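You operate a simulated robot arm through the tools that you are given. There is no shell and no other tool. Be economical: measure what you need, move in short steps, check, and stop when the job is done.

Carry out the task below with a simulated robot arm. There is one attempt and no reset: what you move stays moved.

TASK
Set the depth slider to 30.
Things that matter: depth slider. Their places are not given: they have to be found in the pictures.

It is judged by the outcome, as a careful person would: the job done as asked, and still so three seconds after it is handed in. It fails if anything else is knocked over, pushed out of place, dropped, spilled or broken.

THE ROBOT
A 7-joint arm with a two-finger parallel gripper, fixed in place. Base frame: the origin is at the foot of the arm, x ahead of it, y to its left, z up. Lengths are in mm, angles in degrees, forces in N, time in s.
Its first joint turns from -66.0 to 66.0 degrees. Payload 2.6 kg.
Tool frame: the origin (TCP) lies between the finger pads and is the grasp point; the fingertips stand 30 mm ahead of it; z points along the fingers, y is the line along which they close. The gripper opens to 94 mm. The fingers are 28 mm wide and 10 mm thick; the gripper's body (50 by 96 mm) begins 55 mm behind the TCP.
Orientation is that of the tool frame in the base frame, as a unit quaternion [w, x, y, z]. With the fingers straight down and closing along the base's y, the tool's x points along the base's -x, its y along +y and its z along -z.

THE INTERFACE
- The arm moves only by the tool apply_moves. Its argument "increments" is a list of rows, each a list of 7 numbers: the shift along the tool's x, y, z in units of 500 mm (1.0 is 500 mm), then the turn, a rotation vector about the tool's x, y, z in units of 90 degrees (1.0 is 90 degrees), then the finger opening in cm, from 0 to 9.4. In form: [[tx, ty, tz, ax, ay, az, grip], ...]. A call has 1 to 12 rows; each row is the pose to reach, as a shift and turn from the pose commanded when the call began, along the tool's axes at that moment. A call with a number of a shift or a turn outside -1 to 1 is refused whole. A row lasts 0.2 s, in which the tool goes at most 50 mm and 8.6 degrees; a call with a longer step from one row to the next is refused whole, and so is a gripper value outside its range. A pose out of reach is approached as far as the arm can. The call stops where the force on the tool passes 40 N (or 10 N more than at its start, if that is more) or the arm is blocked; 0.2 s more then pass. The fingers move at their own pace (about 72 mm/s each) and stop on an object; they squeeze with about 34 N. The grip force told is the motor's: it shows also when the fingers shut on nothing. Time passes only in rows, and 0.2 s behind the last, so rows that repeat a pose let the fingers close. It gives the time, the measured TCP pose, the force on the tool (base axes), the opening and the grip force at its end, in the units of the frame above (readings bear some noise), and new pictures: "show" is both (left out), scene, wrist or none.
- Cameras (640 x 400 px; columns grow to the right, rows downward): "scene" is fixed at [54.3, 450.9, 562.1]; the picture's right is [-0.54, -0.84, 0.00], its down [-0.49, 0.32, -0.81] and it looks along [0.68, -0.44, -0.58] (base axes); focal length 310 px, centre (320, 200). "wrist" rides on the gripper at [-37, 0, -58] in the tool frame; the picture's right is [0.00, -1.00, 0.00], its down [0.97, 0.00, -0.24] and it looks along [0.24, 0.00, 0.97] (tool axes); focal length 218 px, centre (320, 200).
- point_at(camera, pixels): for up to 12 pixels [column, row] of the newest picture of that camera ("zoom" is the newest enlarged one), the place [x, y, z] in the base frame of the surface seen there, good to about 3 mm. No time passes.
- close_up(camera, box): a new picture of the part [left, top, right, bottom] of that camera's present view, enlarged. No time passes.
- close_job(): hands the job in; it is judged then, once.

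Work in short steps. Measure before you move; look again where a grasp or a placing could have gone wrong, and mend it. You have 60 turns and 120 pictures in all, the two below and enlarged ones among them. Open the gripper and draw the arm clear of the work before you hand the job in, unless the task says otherwise; then end with one line.

The tools are called after "Request:" as name(argument=value, ...) on one line, values as JSON. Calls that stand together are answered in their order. apply_moves: Moves the arm, as the interface text tells. Its arguments: {"type":"object","properties":{"increments":{"type":"array","items":{"type":"array","items":{"type":"number"}}},"show":{"type":"string","enum":["both","scene","wrist","none"]}},"required":["increments"]} The other tools are called the same way: point_at (camera, pixels) gives the place of the surface under pixels of a picture; close_up (camera, box) takes an enlarged picture of a part of a camera's view; close_job () hands the job in.

At the start:

```text
time_s: 0.0
position: [221.7, 278.9, 353.9]
ee_rot: [-0.001, 0.0, 1.0, 0.0]
force: [-0.3, -1.0, -0.6]
opening: 94.1
finger_force: 0.2
```

scene: 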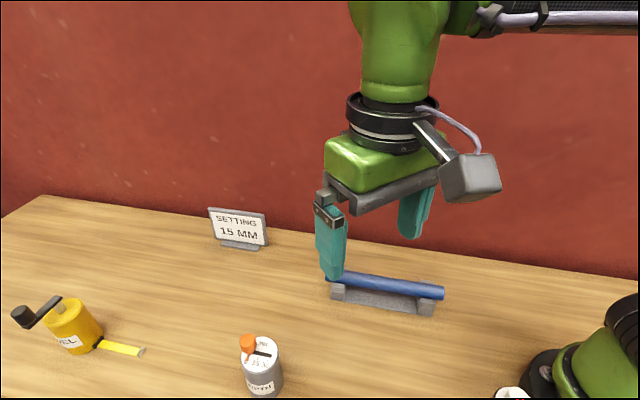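
wrist: 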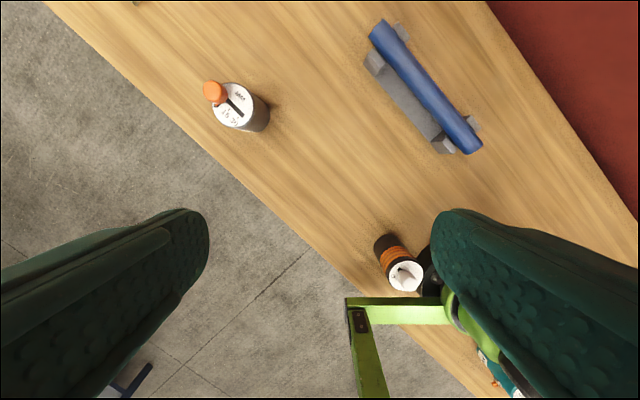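

The device with the orange knob at scene (255,360) reads something like "DEPTH"; I look closer at it and the others.

Request:
close_up(camera="scene", box=[220, 325, 300, 400])

Request:
close_up(camera="wrist", box=[190, 65, 290, 145])

Request:
close_up(camera="scene", box=[0, 200, 280, 375])

```text
5.33 times, centred on (260, 362) of scene
```

zoom: 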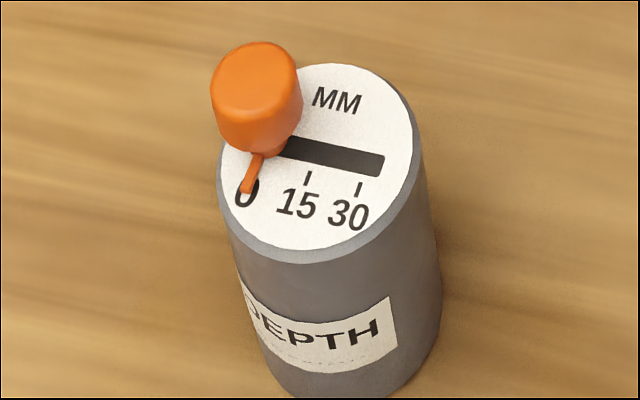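

```text
5.00 times, centred on (240, 105) of wrist
```

zoom: 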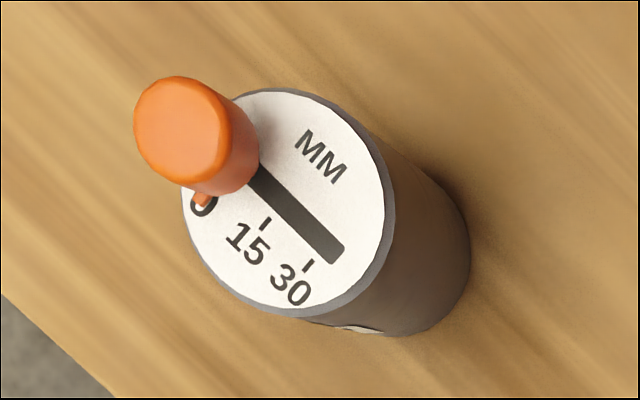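

```text
2.29 times, centred on (140, 288) of scene
```

zoom: 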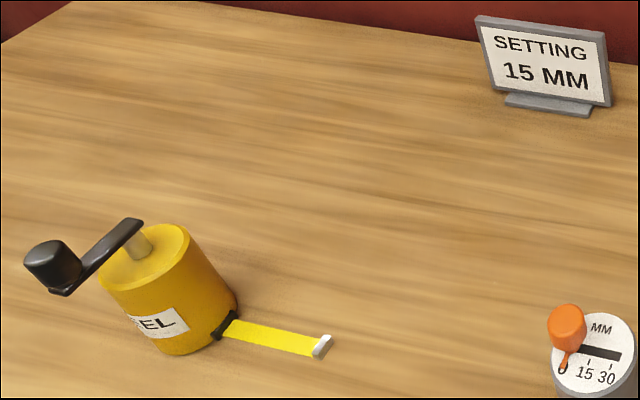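

The sign shows 15 mm, but the task asks for 30, so I go with 30. Next I measure the knob, slot, ticks and rim.

Request:
close_up(camera="wrist", box=[190, 65, 290, 145])

Request:
point_at(camera="zoom", pixels=[[180, 130], [335, 255], [258, 178], [265, 222], [308, 264], [205, 205], [320, 155], [285, 300], [380, 200], [193, 215], [460, 330], [240, 175]])

Request:
point_at(camera="scene", pixels=[[248, 338], [256, 344], [249, 349], [251, 361], [277, 357], [286, 352], [264, 340], [262, 370], [276, 361], [267, 359]])

```text
5.00 times, centred on (240, 105) of wrist
```

zoom: 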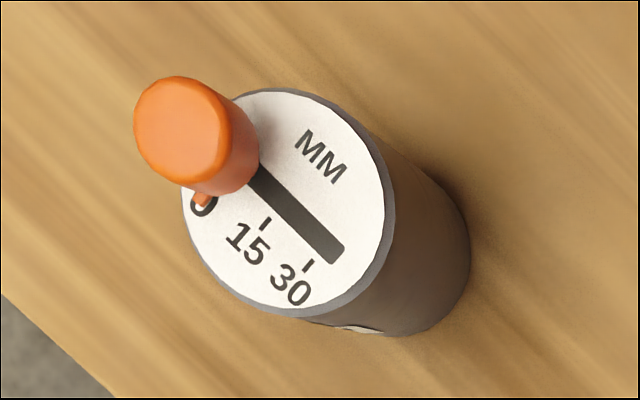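

```text
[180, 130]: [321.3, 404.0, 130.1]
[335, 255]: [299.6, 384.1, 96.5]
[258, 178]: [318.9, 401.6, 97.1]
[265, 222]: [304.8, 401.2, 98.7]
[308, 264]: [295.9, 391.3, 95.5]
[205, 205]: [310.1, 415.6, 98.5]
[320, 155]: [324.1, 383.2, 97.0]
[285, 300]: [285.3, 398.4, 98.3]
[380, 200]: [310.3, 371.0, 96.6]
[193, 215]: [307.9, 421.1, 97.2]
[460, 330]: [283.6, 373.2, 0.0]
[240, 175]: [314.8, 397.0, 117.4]
```

```text
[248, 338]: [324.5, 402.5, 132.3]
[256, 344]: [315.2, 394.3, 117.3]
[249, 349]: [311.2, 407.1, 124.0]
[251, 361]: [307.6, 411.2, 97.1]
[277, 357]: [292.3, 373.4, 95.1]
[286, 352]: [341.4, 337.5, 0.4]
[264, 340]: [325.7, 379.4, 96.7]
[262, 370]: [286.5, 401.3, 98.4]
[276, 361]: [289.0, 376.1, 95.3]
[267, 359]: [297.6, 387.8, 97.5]
```

Point_at puts the table at z≈0, while the text says 124. I check with table points and the fingertip seen in the scene.

Request:
point_at(camera="scene", pixels=[[200, 350], [150, 300], [330, 270], [240, 228], [390, 285], [332, 245]])

Request:
point_at(camera="wrist", pixels=[[320, 150], [200, 225], [450, 225], [300, 50]])

```text
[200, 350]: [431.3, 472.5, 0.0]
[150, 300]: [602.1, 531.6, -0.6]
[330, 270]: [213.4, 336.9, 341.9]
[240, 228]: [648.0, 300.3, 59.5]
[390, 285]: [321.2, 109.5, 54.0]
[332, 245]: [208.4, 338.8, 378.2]
```

```text
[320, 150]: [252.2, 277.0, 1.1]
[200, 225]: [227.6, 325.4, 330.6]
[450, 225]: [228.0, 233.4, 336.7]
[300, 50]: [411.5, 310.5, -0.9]
```

The table is at z≈0, consistent with the finger points. The knob top is at about (322,403,131), and the slot runs at about 45° toward -x,-y. I move above it with the fingers' closing line turned along the slot.

Request:
apply_moves(increments=[[-0.031, 0.0387, 0.0413, 0, 0, 0.085, 9.4], [-0.062, 0.0773, 0.0827, 0, 0, 0.17, 9.4], [-0.093, 0.116, 0.124, 0, 0, 0.255, 9.4], [-0.124, 0.1547, 0.1653, 0, 0, 0.34, 9.4], [-0.155, 0.1933, 0.2067, 0, 0, 0.425, 9.4], [-0.186, 0.232, 0.248, 0, 0, 0.511, 9.4], [-0.186, 0.232, 0.248, 0, 0, 0.511, 9.4]])

```text
time_s: 1.6
position: [315.1, 395.4, 229.3]
ee_rot: [-0.001, 0.392, 0.92, 0.0]
force: [0.1, 0.7, -0.7]
opening: 94.0
finger_force: 0.0
```

scene: 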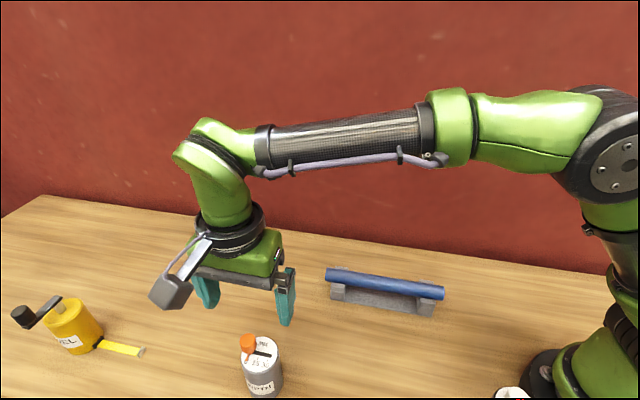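
wrist: 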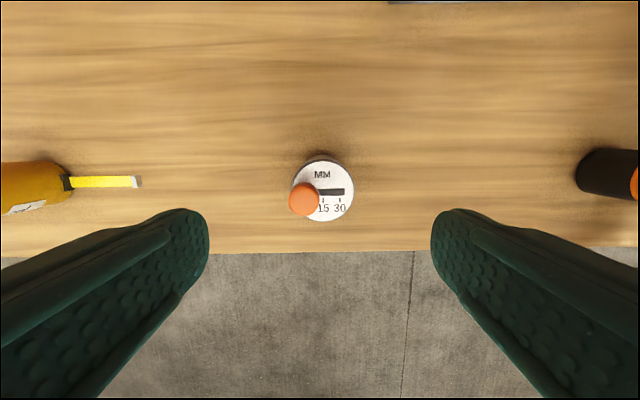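

The slot is nearly horizontal in the wrist view. I enlarge it to measure.

Request:
close_up(camera="wrist", box=[272, 150, 368, 230])

```text
5.00 times, centred on (320, 190) of wrist
```

zoom: 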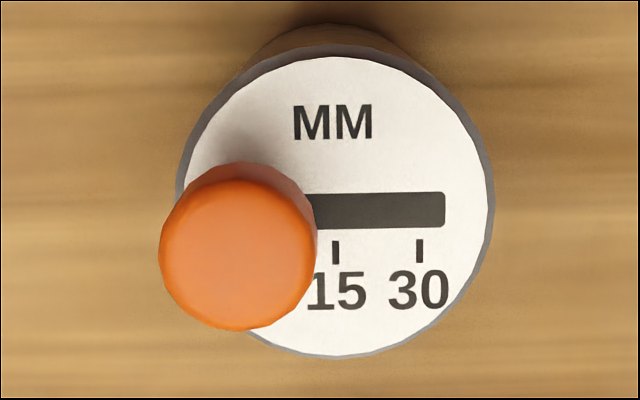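

Request:
point_at(camera="zoom", pixels=[[235, 248], [165, 248], [310, 248], [336, 252], [420, 251], [444, 210], [340, 210], [420, 210], [182, 200], [490, 200], [336, 60], [336, 350]])

```text
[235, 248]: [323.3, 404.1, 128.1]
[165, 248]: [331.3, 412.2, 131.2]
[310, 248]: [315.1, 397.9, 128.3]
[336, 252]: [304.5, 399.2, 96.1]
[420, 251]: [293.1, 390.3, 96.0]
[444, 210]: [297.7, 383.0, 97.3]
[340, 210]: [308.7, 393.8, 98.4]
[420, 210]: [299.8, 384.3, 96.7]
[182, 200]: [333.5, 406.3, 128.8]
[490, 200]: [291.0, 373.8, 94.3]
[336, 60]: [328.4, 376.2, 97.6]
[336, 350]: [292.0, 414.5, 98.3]
```

Geometry in the tool frame: the knob is at y≈+12.0, x≈+2.7, and the 30 mark is 30 mm away along -y. I lower over the knob with the fingertips at about 105, above the plate at 97, and look.

Request:
apply_moves(increments=[[0.0054, 0.024, 0.03, 0, 0, 0, 9.4], [0.0054, 0.024, 0.08, 0, 0, 0, 9.4], [0.0054, 0.024, 0.13, 0, 0, 0, 9.4], [0.0054, 0.024, 0.17, 0, 0, 0, 9.4], [0.0054, 0.024, 0.188, 0, 0, 0, 9.4], [0.0054, 0.024, 0.188, 0, 0, 0, 9.4]])

```text
time_s: 3.0
position: [321.1, 406.4, 136.0]
ee_rot: [0.0, 0.39, 0.921, 0.0]
force: [0.5, 0.1, -0.4]
opening: 94.0
finger_force: 0.0
```

scene: 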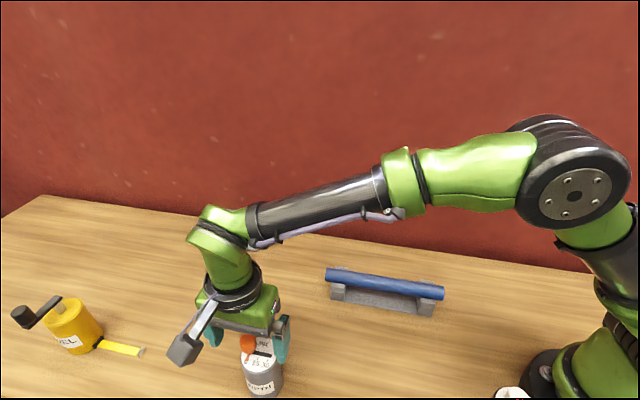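
wrist: 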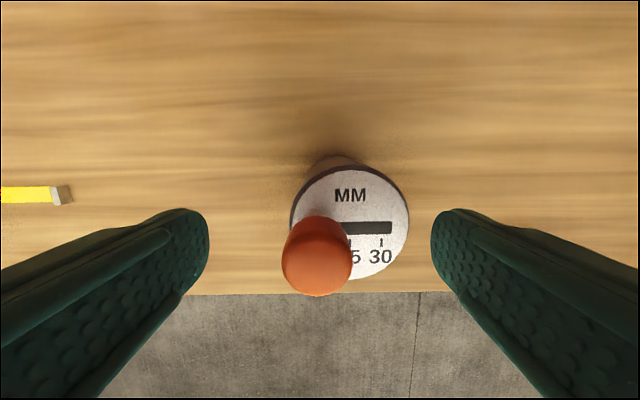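

The knob is centred between the fingers (col 317). I close on it.

Request:
apply_moves(increments=[[0, 0, 0, 0, 0, 0, 4], [0, 0, 0, 0, 0, 0, 2.6], [0, 0, 0, 0, 0, 0, 1.5], [0, 0, 0, 0, 0, 0, 1.5], [0, 0, 0, 0, 0, 0, 1.5]])

```text
time_s: 4.2
position: [320.5, 404.7, 137.7]
ee_rot: [0.001, 0.391, 0.92, 0.0]
force: [0.6, 0.1, 0.2]
opening: 22.5
finger_force: 34.3
```

scene: 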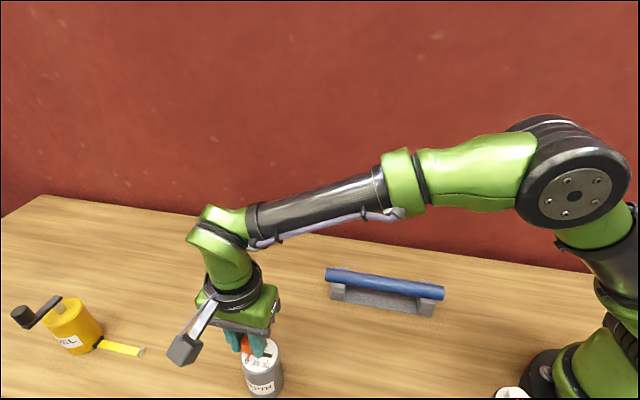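
wrist: 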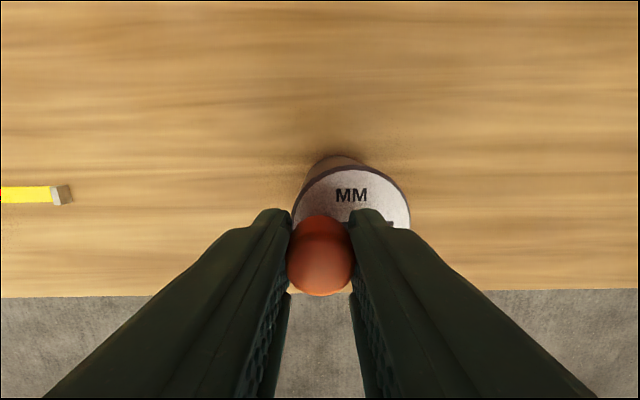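

The knob is gripped at 22.5 mm. I slide it 15 mm along tool -y in small steps and check.

Request:
apply_moves(increments=[[0, -0.006, 0, 0, 0, 0, 1.5], [0, -0.012, 0, 0, 0, 0, 1.5], [0, -0.018, 0, 0, 0, 0, 1.5], [0, -0.024, 0, 0, 0, 0, 1.5], [0, -0.03, 0, 0, 0, 0, 1.5], [0, -0.03, 0, 0, 0, 0, 1.5]])

Request:
close_up(camera="scene", box=[220, 325, 300, 400])

```text
time_s: 5.6
position: [310.8, 394.8, 136.7]
ee_rot: [0.0, 0.391, 0.92, 0.0]
force: [0.0, 0.7, 0.3]
opening: 22.5
finger_force: 33.6
```

scene: 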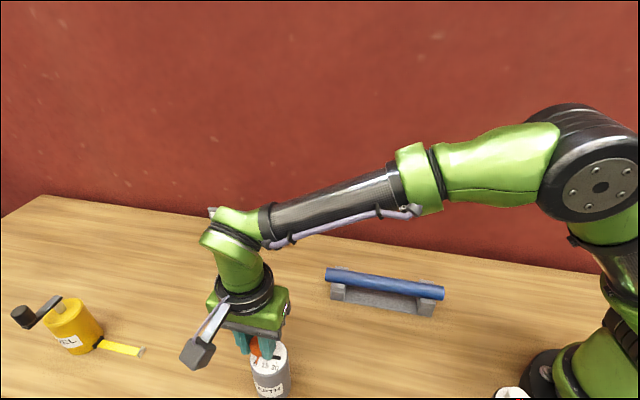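
wrist: 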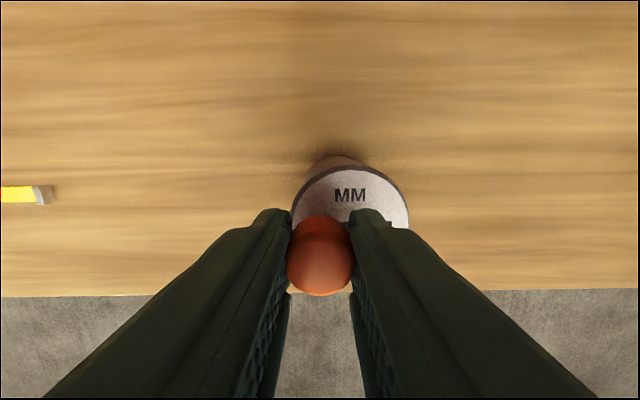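

```text
5.33 times, centred on (260, 362) of scene
```

zoom: 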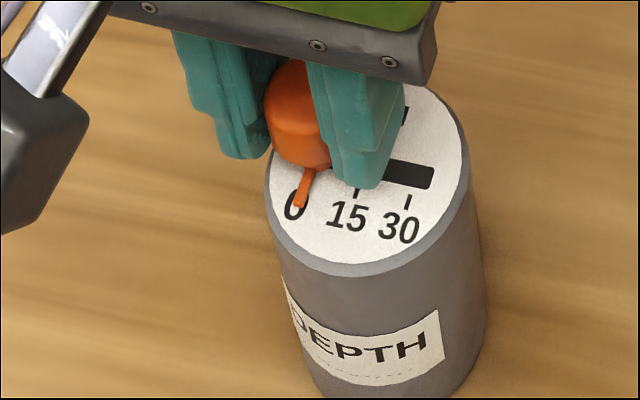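

The whole body slid: the pointer is still on 0. I carry it back by the same amount, then press down on the knob so table friction holds the body.

Request:
apply_moves(increments=[[0, 0.006, 0, 0, 0, 0, 1.5], [0, 0.012, 0, 0, 0, 0, 1.5], [0, 0.018, 0, 0, 0, 0, 1.5], [0, 0.024, 0, 0, 0, 0, 1.5], [0, 0.03, 0, 0, 0, 0, 1.5], [0, 0.03, 0, 0, 0, 0, 1.5]], show="none")

Request:
close_up(camera="scene", box=[220, 325, 300, 400])

Request:
apply_moves(increments=[[0, 0, 0.004, 0, 0, 0, 1.5], [0, 0, 0.008, 0, 0, 0, 1.5], [0, 0, 0.008, 0, 0, 0, 1.5]], show="none")

```text
time_s: 7.0
position: [321.5, 405.4, 135.1]
ee_rot: [0.0, 0.39, 0.921, 0.0]
force: [-1.3, -0.9, 0.0]
opening: 22.6
finger_force: 33.8
```

```text
5.33 times, centred on (260, 362) of scene
```

zoom: 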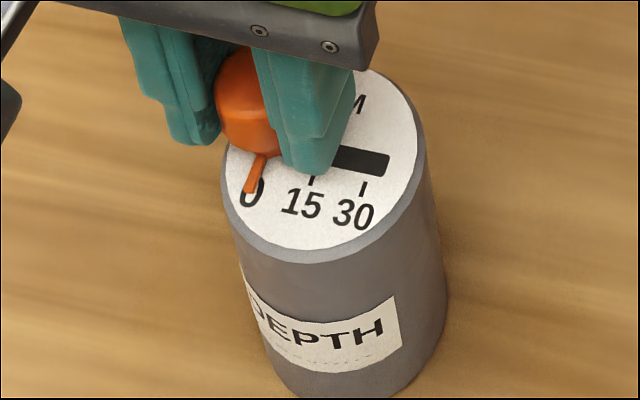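

```text
time_s: 7.8
position: [322.5, 406.4, 135.2]
ee_rot: [0.001, 0.391, 0.92, 0.003]
force: [-0.9, -4.2, 30.9]
opening: 22.7
finger_force: 33.6
```

The body is back in place and I am pressing with 31 N. Now I slide slowly while keeping the press.

Request:
apply_moves(increments=[[0, -0.004, 0, 0, 0, 0, 1.5], [0, -0.008, 0, 0, 0, 0, 1.5], [0, -0.012, 0, 0, 0, 0, 1.5], [0, -0.016, 0, 0, 0, 0, 1.5], [0, -0.016, 0, 0, 0, 0, 1.5]], show="none")

Request:
close_up(camera="scene", box=[220, 325, 300, 400])

```text
time_s: 9.0
position: [317.1, 401.6, 134.6]
ee_rot: [0.001, 0.391, 0.92, 0.003]
force: [3.3, -1.1, 28.0]
opening: 22.5
finger_force: 34.2
```

```text
5.33 times, centred on (260, 362) of scene
```

zoom: 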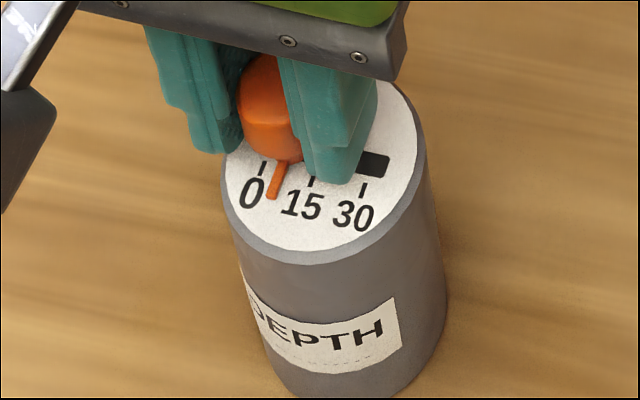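

The pointer moved to about 7 and the body stayed put. I continue 15 mm more.

Request:
apply_moves(increments=[[0, -0.004, 0, 0, 0, 0, 1.5], [0, -0.008, 0, 0, 0, 0, 1.5], [0, -0.012, 0, 0, 0, 0, 1.5], [0, -0.016, 0, 0, 0, 0, 1.5], [0, -0.02, 0, 0, 0, 0, 1.5], [0, -0.024, 0, 0, 0, 0, 1.5], [0, -0.028, 0, 0, 0, 0, 1.5], [0, -0.03, 0, 0, 0, 0, 1.5], [0, -0.03, 0, 0, 0, 0, 1.5]], show="none")

Request:
close_up(camera="scene", box=[220, 325, 300, 400])

```text
time_s: 11.0
position: [306.1, 389.4, 134.4]
ee_rot: [0.002, 0.391, 0.92, 0.003]
force: [3.1, -0.5, 27.8]
opening: 22.4
finger_force: 34.0
```

```text
5.33 times, centred on (260, 362) of scene
```

zoom: 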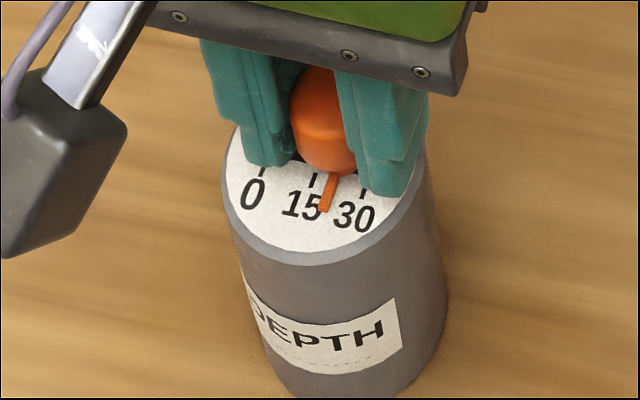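

The pointer is at about 22. I advance 7 mm more and check.

Request:
apply_moves(increments=[[0, -0.004, 0, 0, 0, 0, 1.5], [0, -0.008, 0, 0, 0, 0, 1.5], [0, -0.012, 0, 0, 0, 0, 1.5], [0, -0.014, 0, 0, 0, 0, 1.5], [0, -0.014, 0, 0, 0, 0, 1.5]], show="none")

Request:
close_up(camera="scene", box=[240, 335, 290, 375])

```text
time_s: 12.2
position: [299.3, 385.5, 133.5]
ee_rot: [0.001, 0.39, 0.921, 0.002]
force: [1.4, -3.3, 26.5]
opening: 22.5
finger_force: 33.6
```

```text
10.00 times, centred on (265, 355) of scene
```

zoom: 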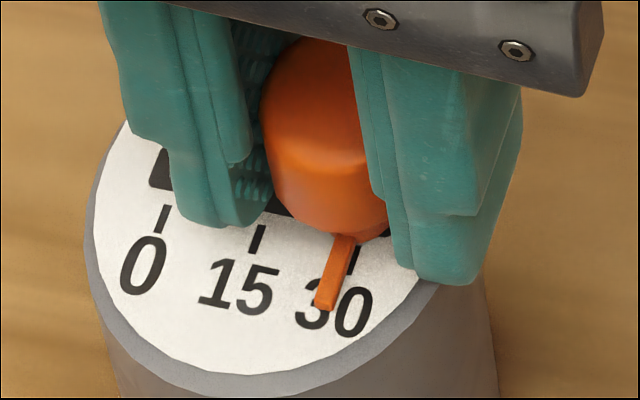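

It is at about 28. I advance 1.5 mm and check.

Request:
apply_moves(increments=[[0, -0.0015, 0, 0, 0, 0, 1.5], [0, -0.003, 0, 0, 0, 0, 1.5], [0, -0.003, 0, 0, 0, 0, 1.5]], show="none")

Request:
close_up(camera="scene", box=[240, 335, 290, 375])

```text
time_s: 13.0
position: [299.4, 384.5, 132.7]
ee_rot: [0.0, 0.391, 0.92, 0.002]
force: [2.4, -3.3, 26.3]
opening: 23.0
finger_force: 34.6
```

```text
10.00 times, centred on (265, 355) of scene
```

zoom: 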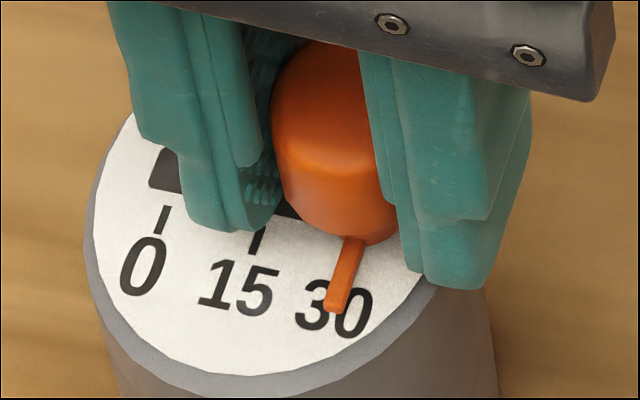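

The pointer now covers the 30 tick. I ease off the press, open, and rise to verify.

Request:
apply_moves(increments=[[0, 0, -0.004, 0, 0, 0, 1.5], [0, 0, -0.007, 0, 0, 0, 1.5], [0, 0, -0.007, 0, 0, 0, 3], [0, 0, -0.007, 0, 0, 0, 6], [0, 0, -0.007, 0, 0, 0, 6], [0, 0, -0.06, 0, 0, 0, 6], [0, 0, -0.14, 0, 0, 0, 6], [0, 0, -0.2, 0, 0, 0, 6], [0, 0, -0.2, 0, 0, 0, 6]])

Request:
close_up(camera="wrist", box=[272, 150, 368, 230])

Request:
close_up(camera="scene", box=[220, 325, 300, 400])

```text
time_s: 15.0
position: [297.6, 384.6, 231.5]
ee_rot: [0.0, 0.391, 0.921, -0.001]
force: [-1.2, 0.0, -0.4]
opening: 59.9
finger_force: 0.0
```

scene: 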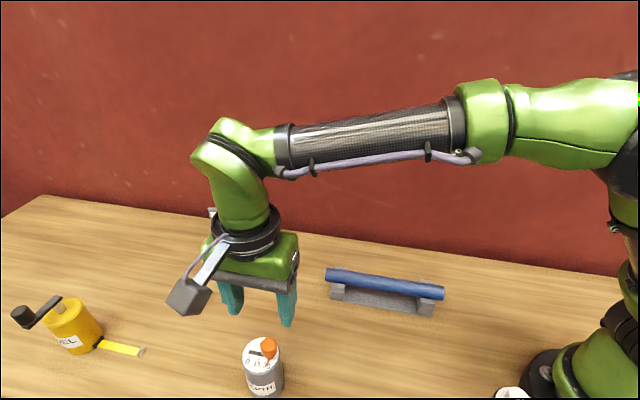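
wrist: 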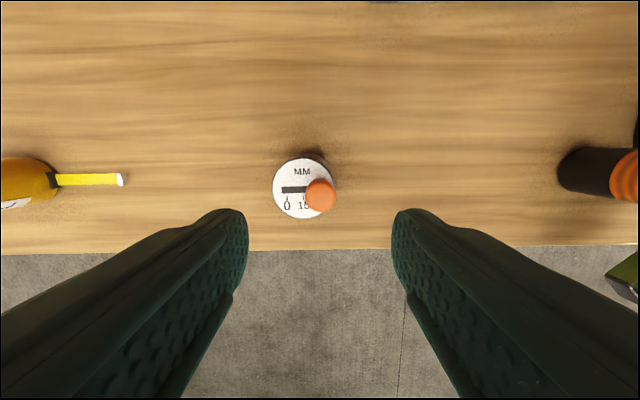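

```text
5.00 times, centred on (320, 190) of wrist
```

zoom: 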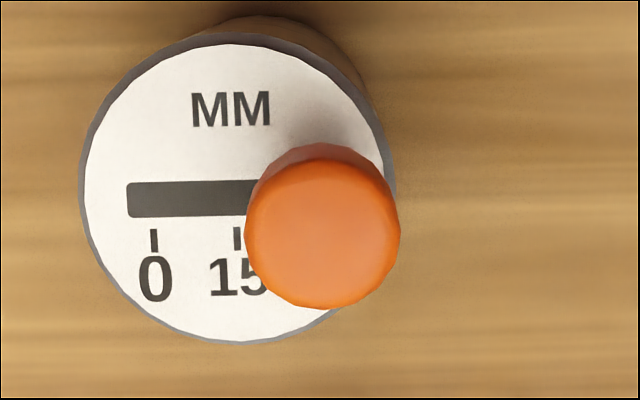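

```text
5.33 times, centred on (260, 362) of scene
```

zoom: 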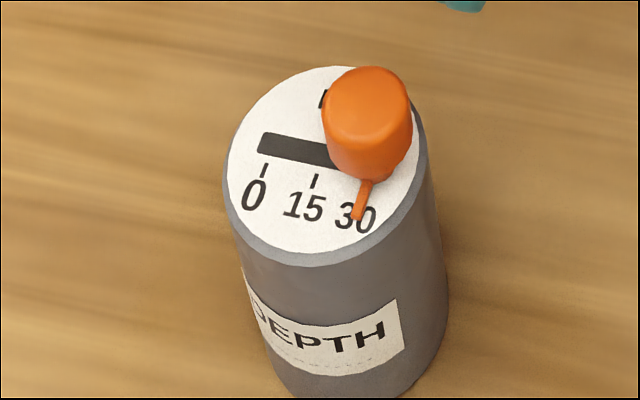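

In the wrist view the 0 and 15 ticks are at columns 154 and 238, so 30 falls at 322. The knob centre is at 323, on the view axis, so it is set to 30. The body is upright and within about 1 mm of where it started. I draw the arm clear.

Request:
apply_moves(increments=[[0, 0, -0.06, 0, 0, 0, 6], [0, -0.06, -0.12, 0, 0, 0, 6], [0, -0.12, -0.18, 0, 0, 0, 9], [0, -0.18, -0.2, 0, 0, 0, 9], [0, -0.18, -0.2, 0, 0, 0, 9]], show="scene")

Request:
close_up(camera="scene", box=[220, 325, 300, 400])

```text
time_s: 16.2
position: [234.1, 321.3, 331.5]
ee_rot: [0.0, 0.391, 0.92, 0.0]
force: [0.2, 0.0, 0.0]
opening: 90.0
finger_force: 0.1
```

scene: 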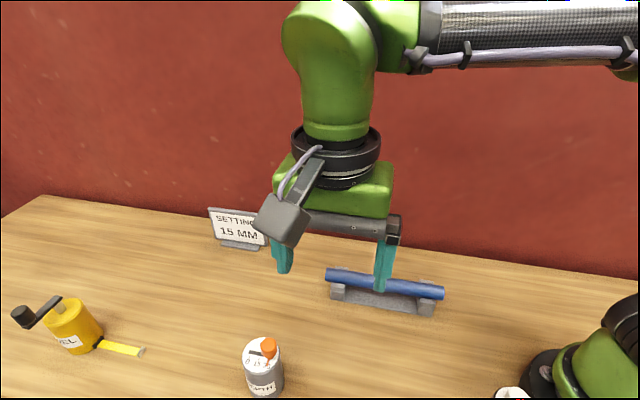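

```text
5.33 times, centred on (260, 362) of scene
```

zoom: 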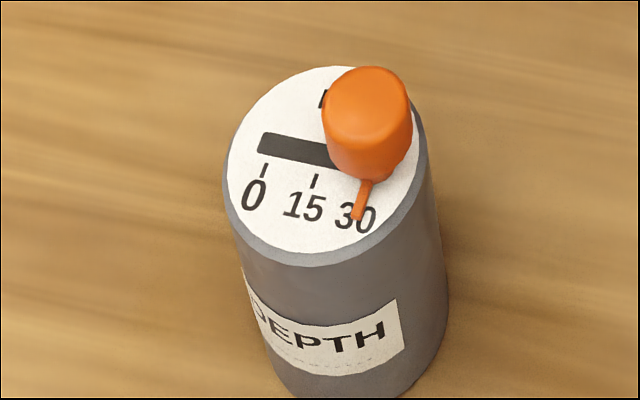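

The pointer is steady on 30 and the arm is clear, so I hand the job in.

Request:
close_job()

```text
The job is handed in.
```

The depth slider is set to 30; on my first try the whole unit slid about 14 mm, and I moved it back to within about 1 mm of where it started (the sign on the table says 15 mm, but I followed the task).
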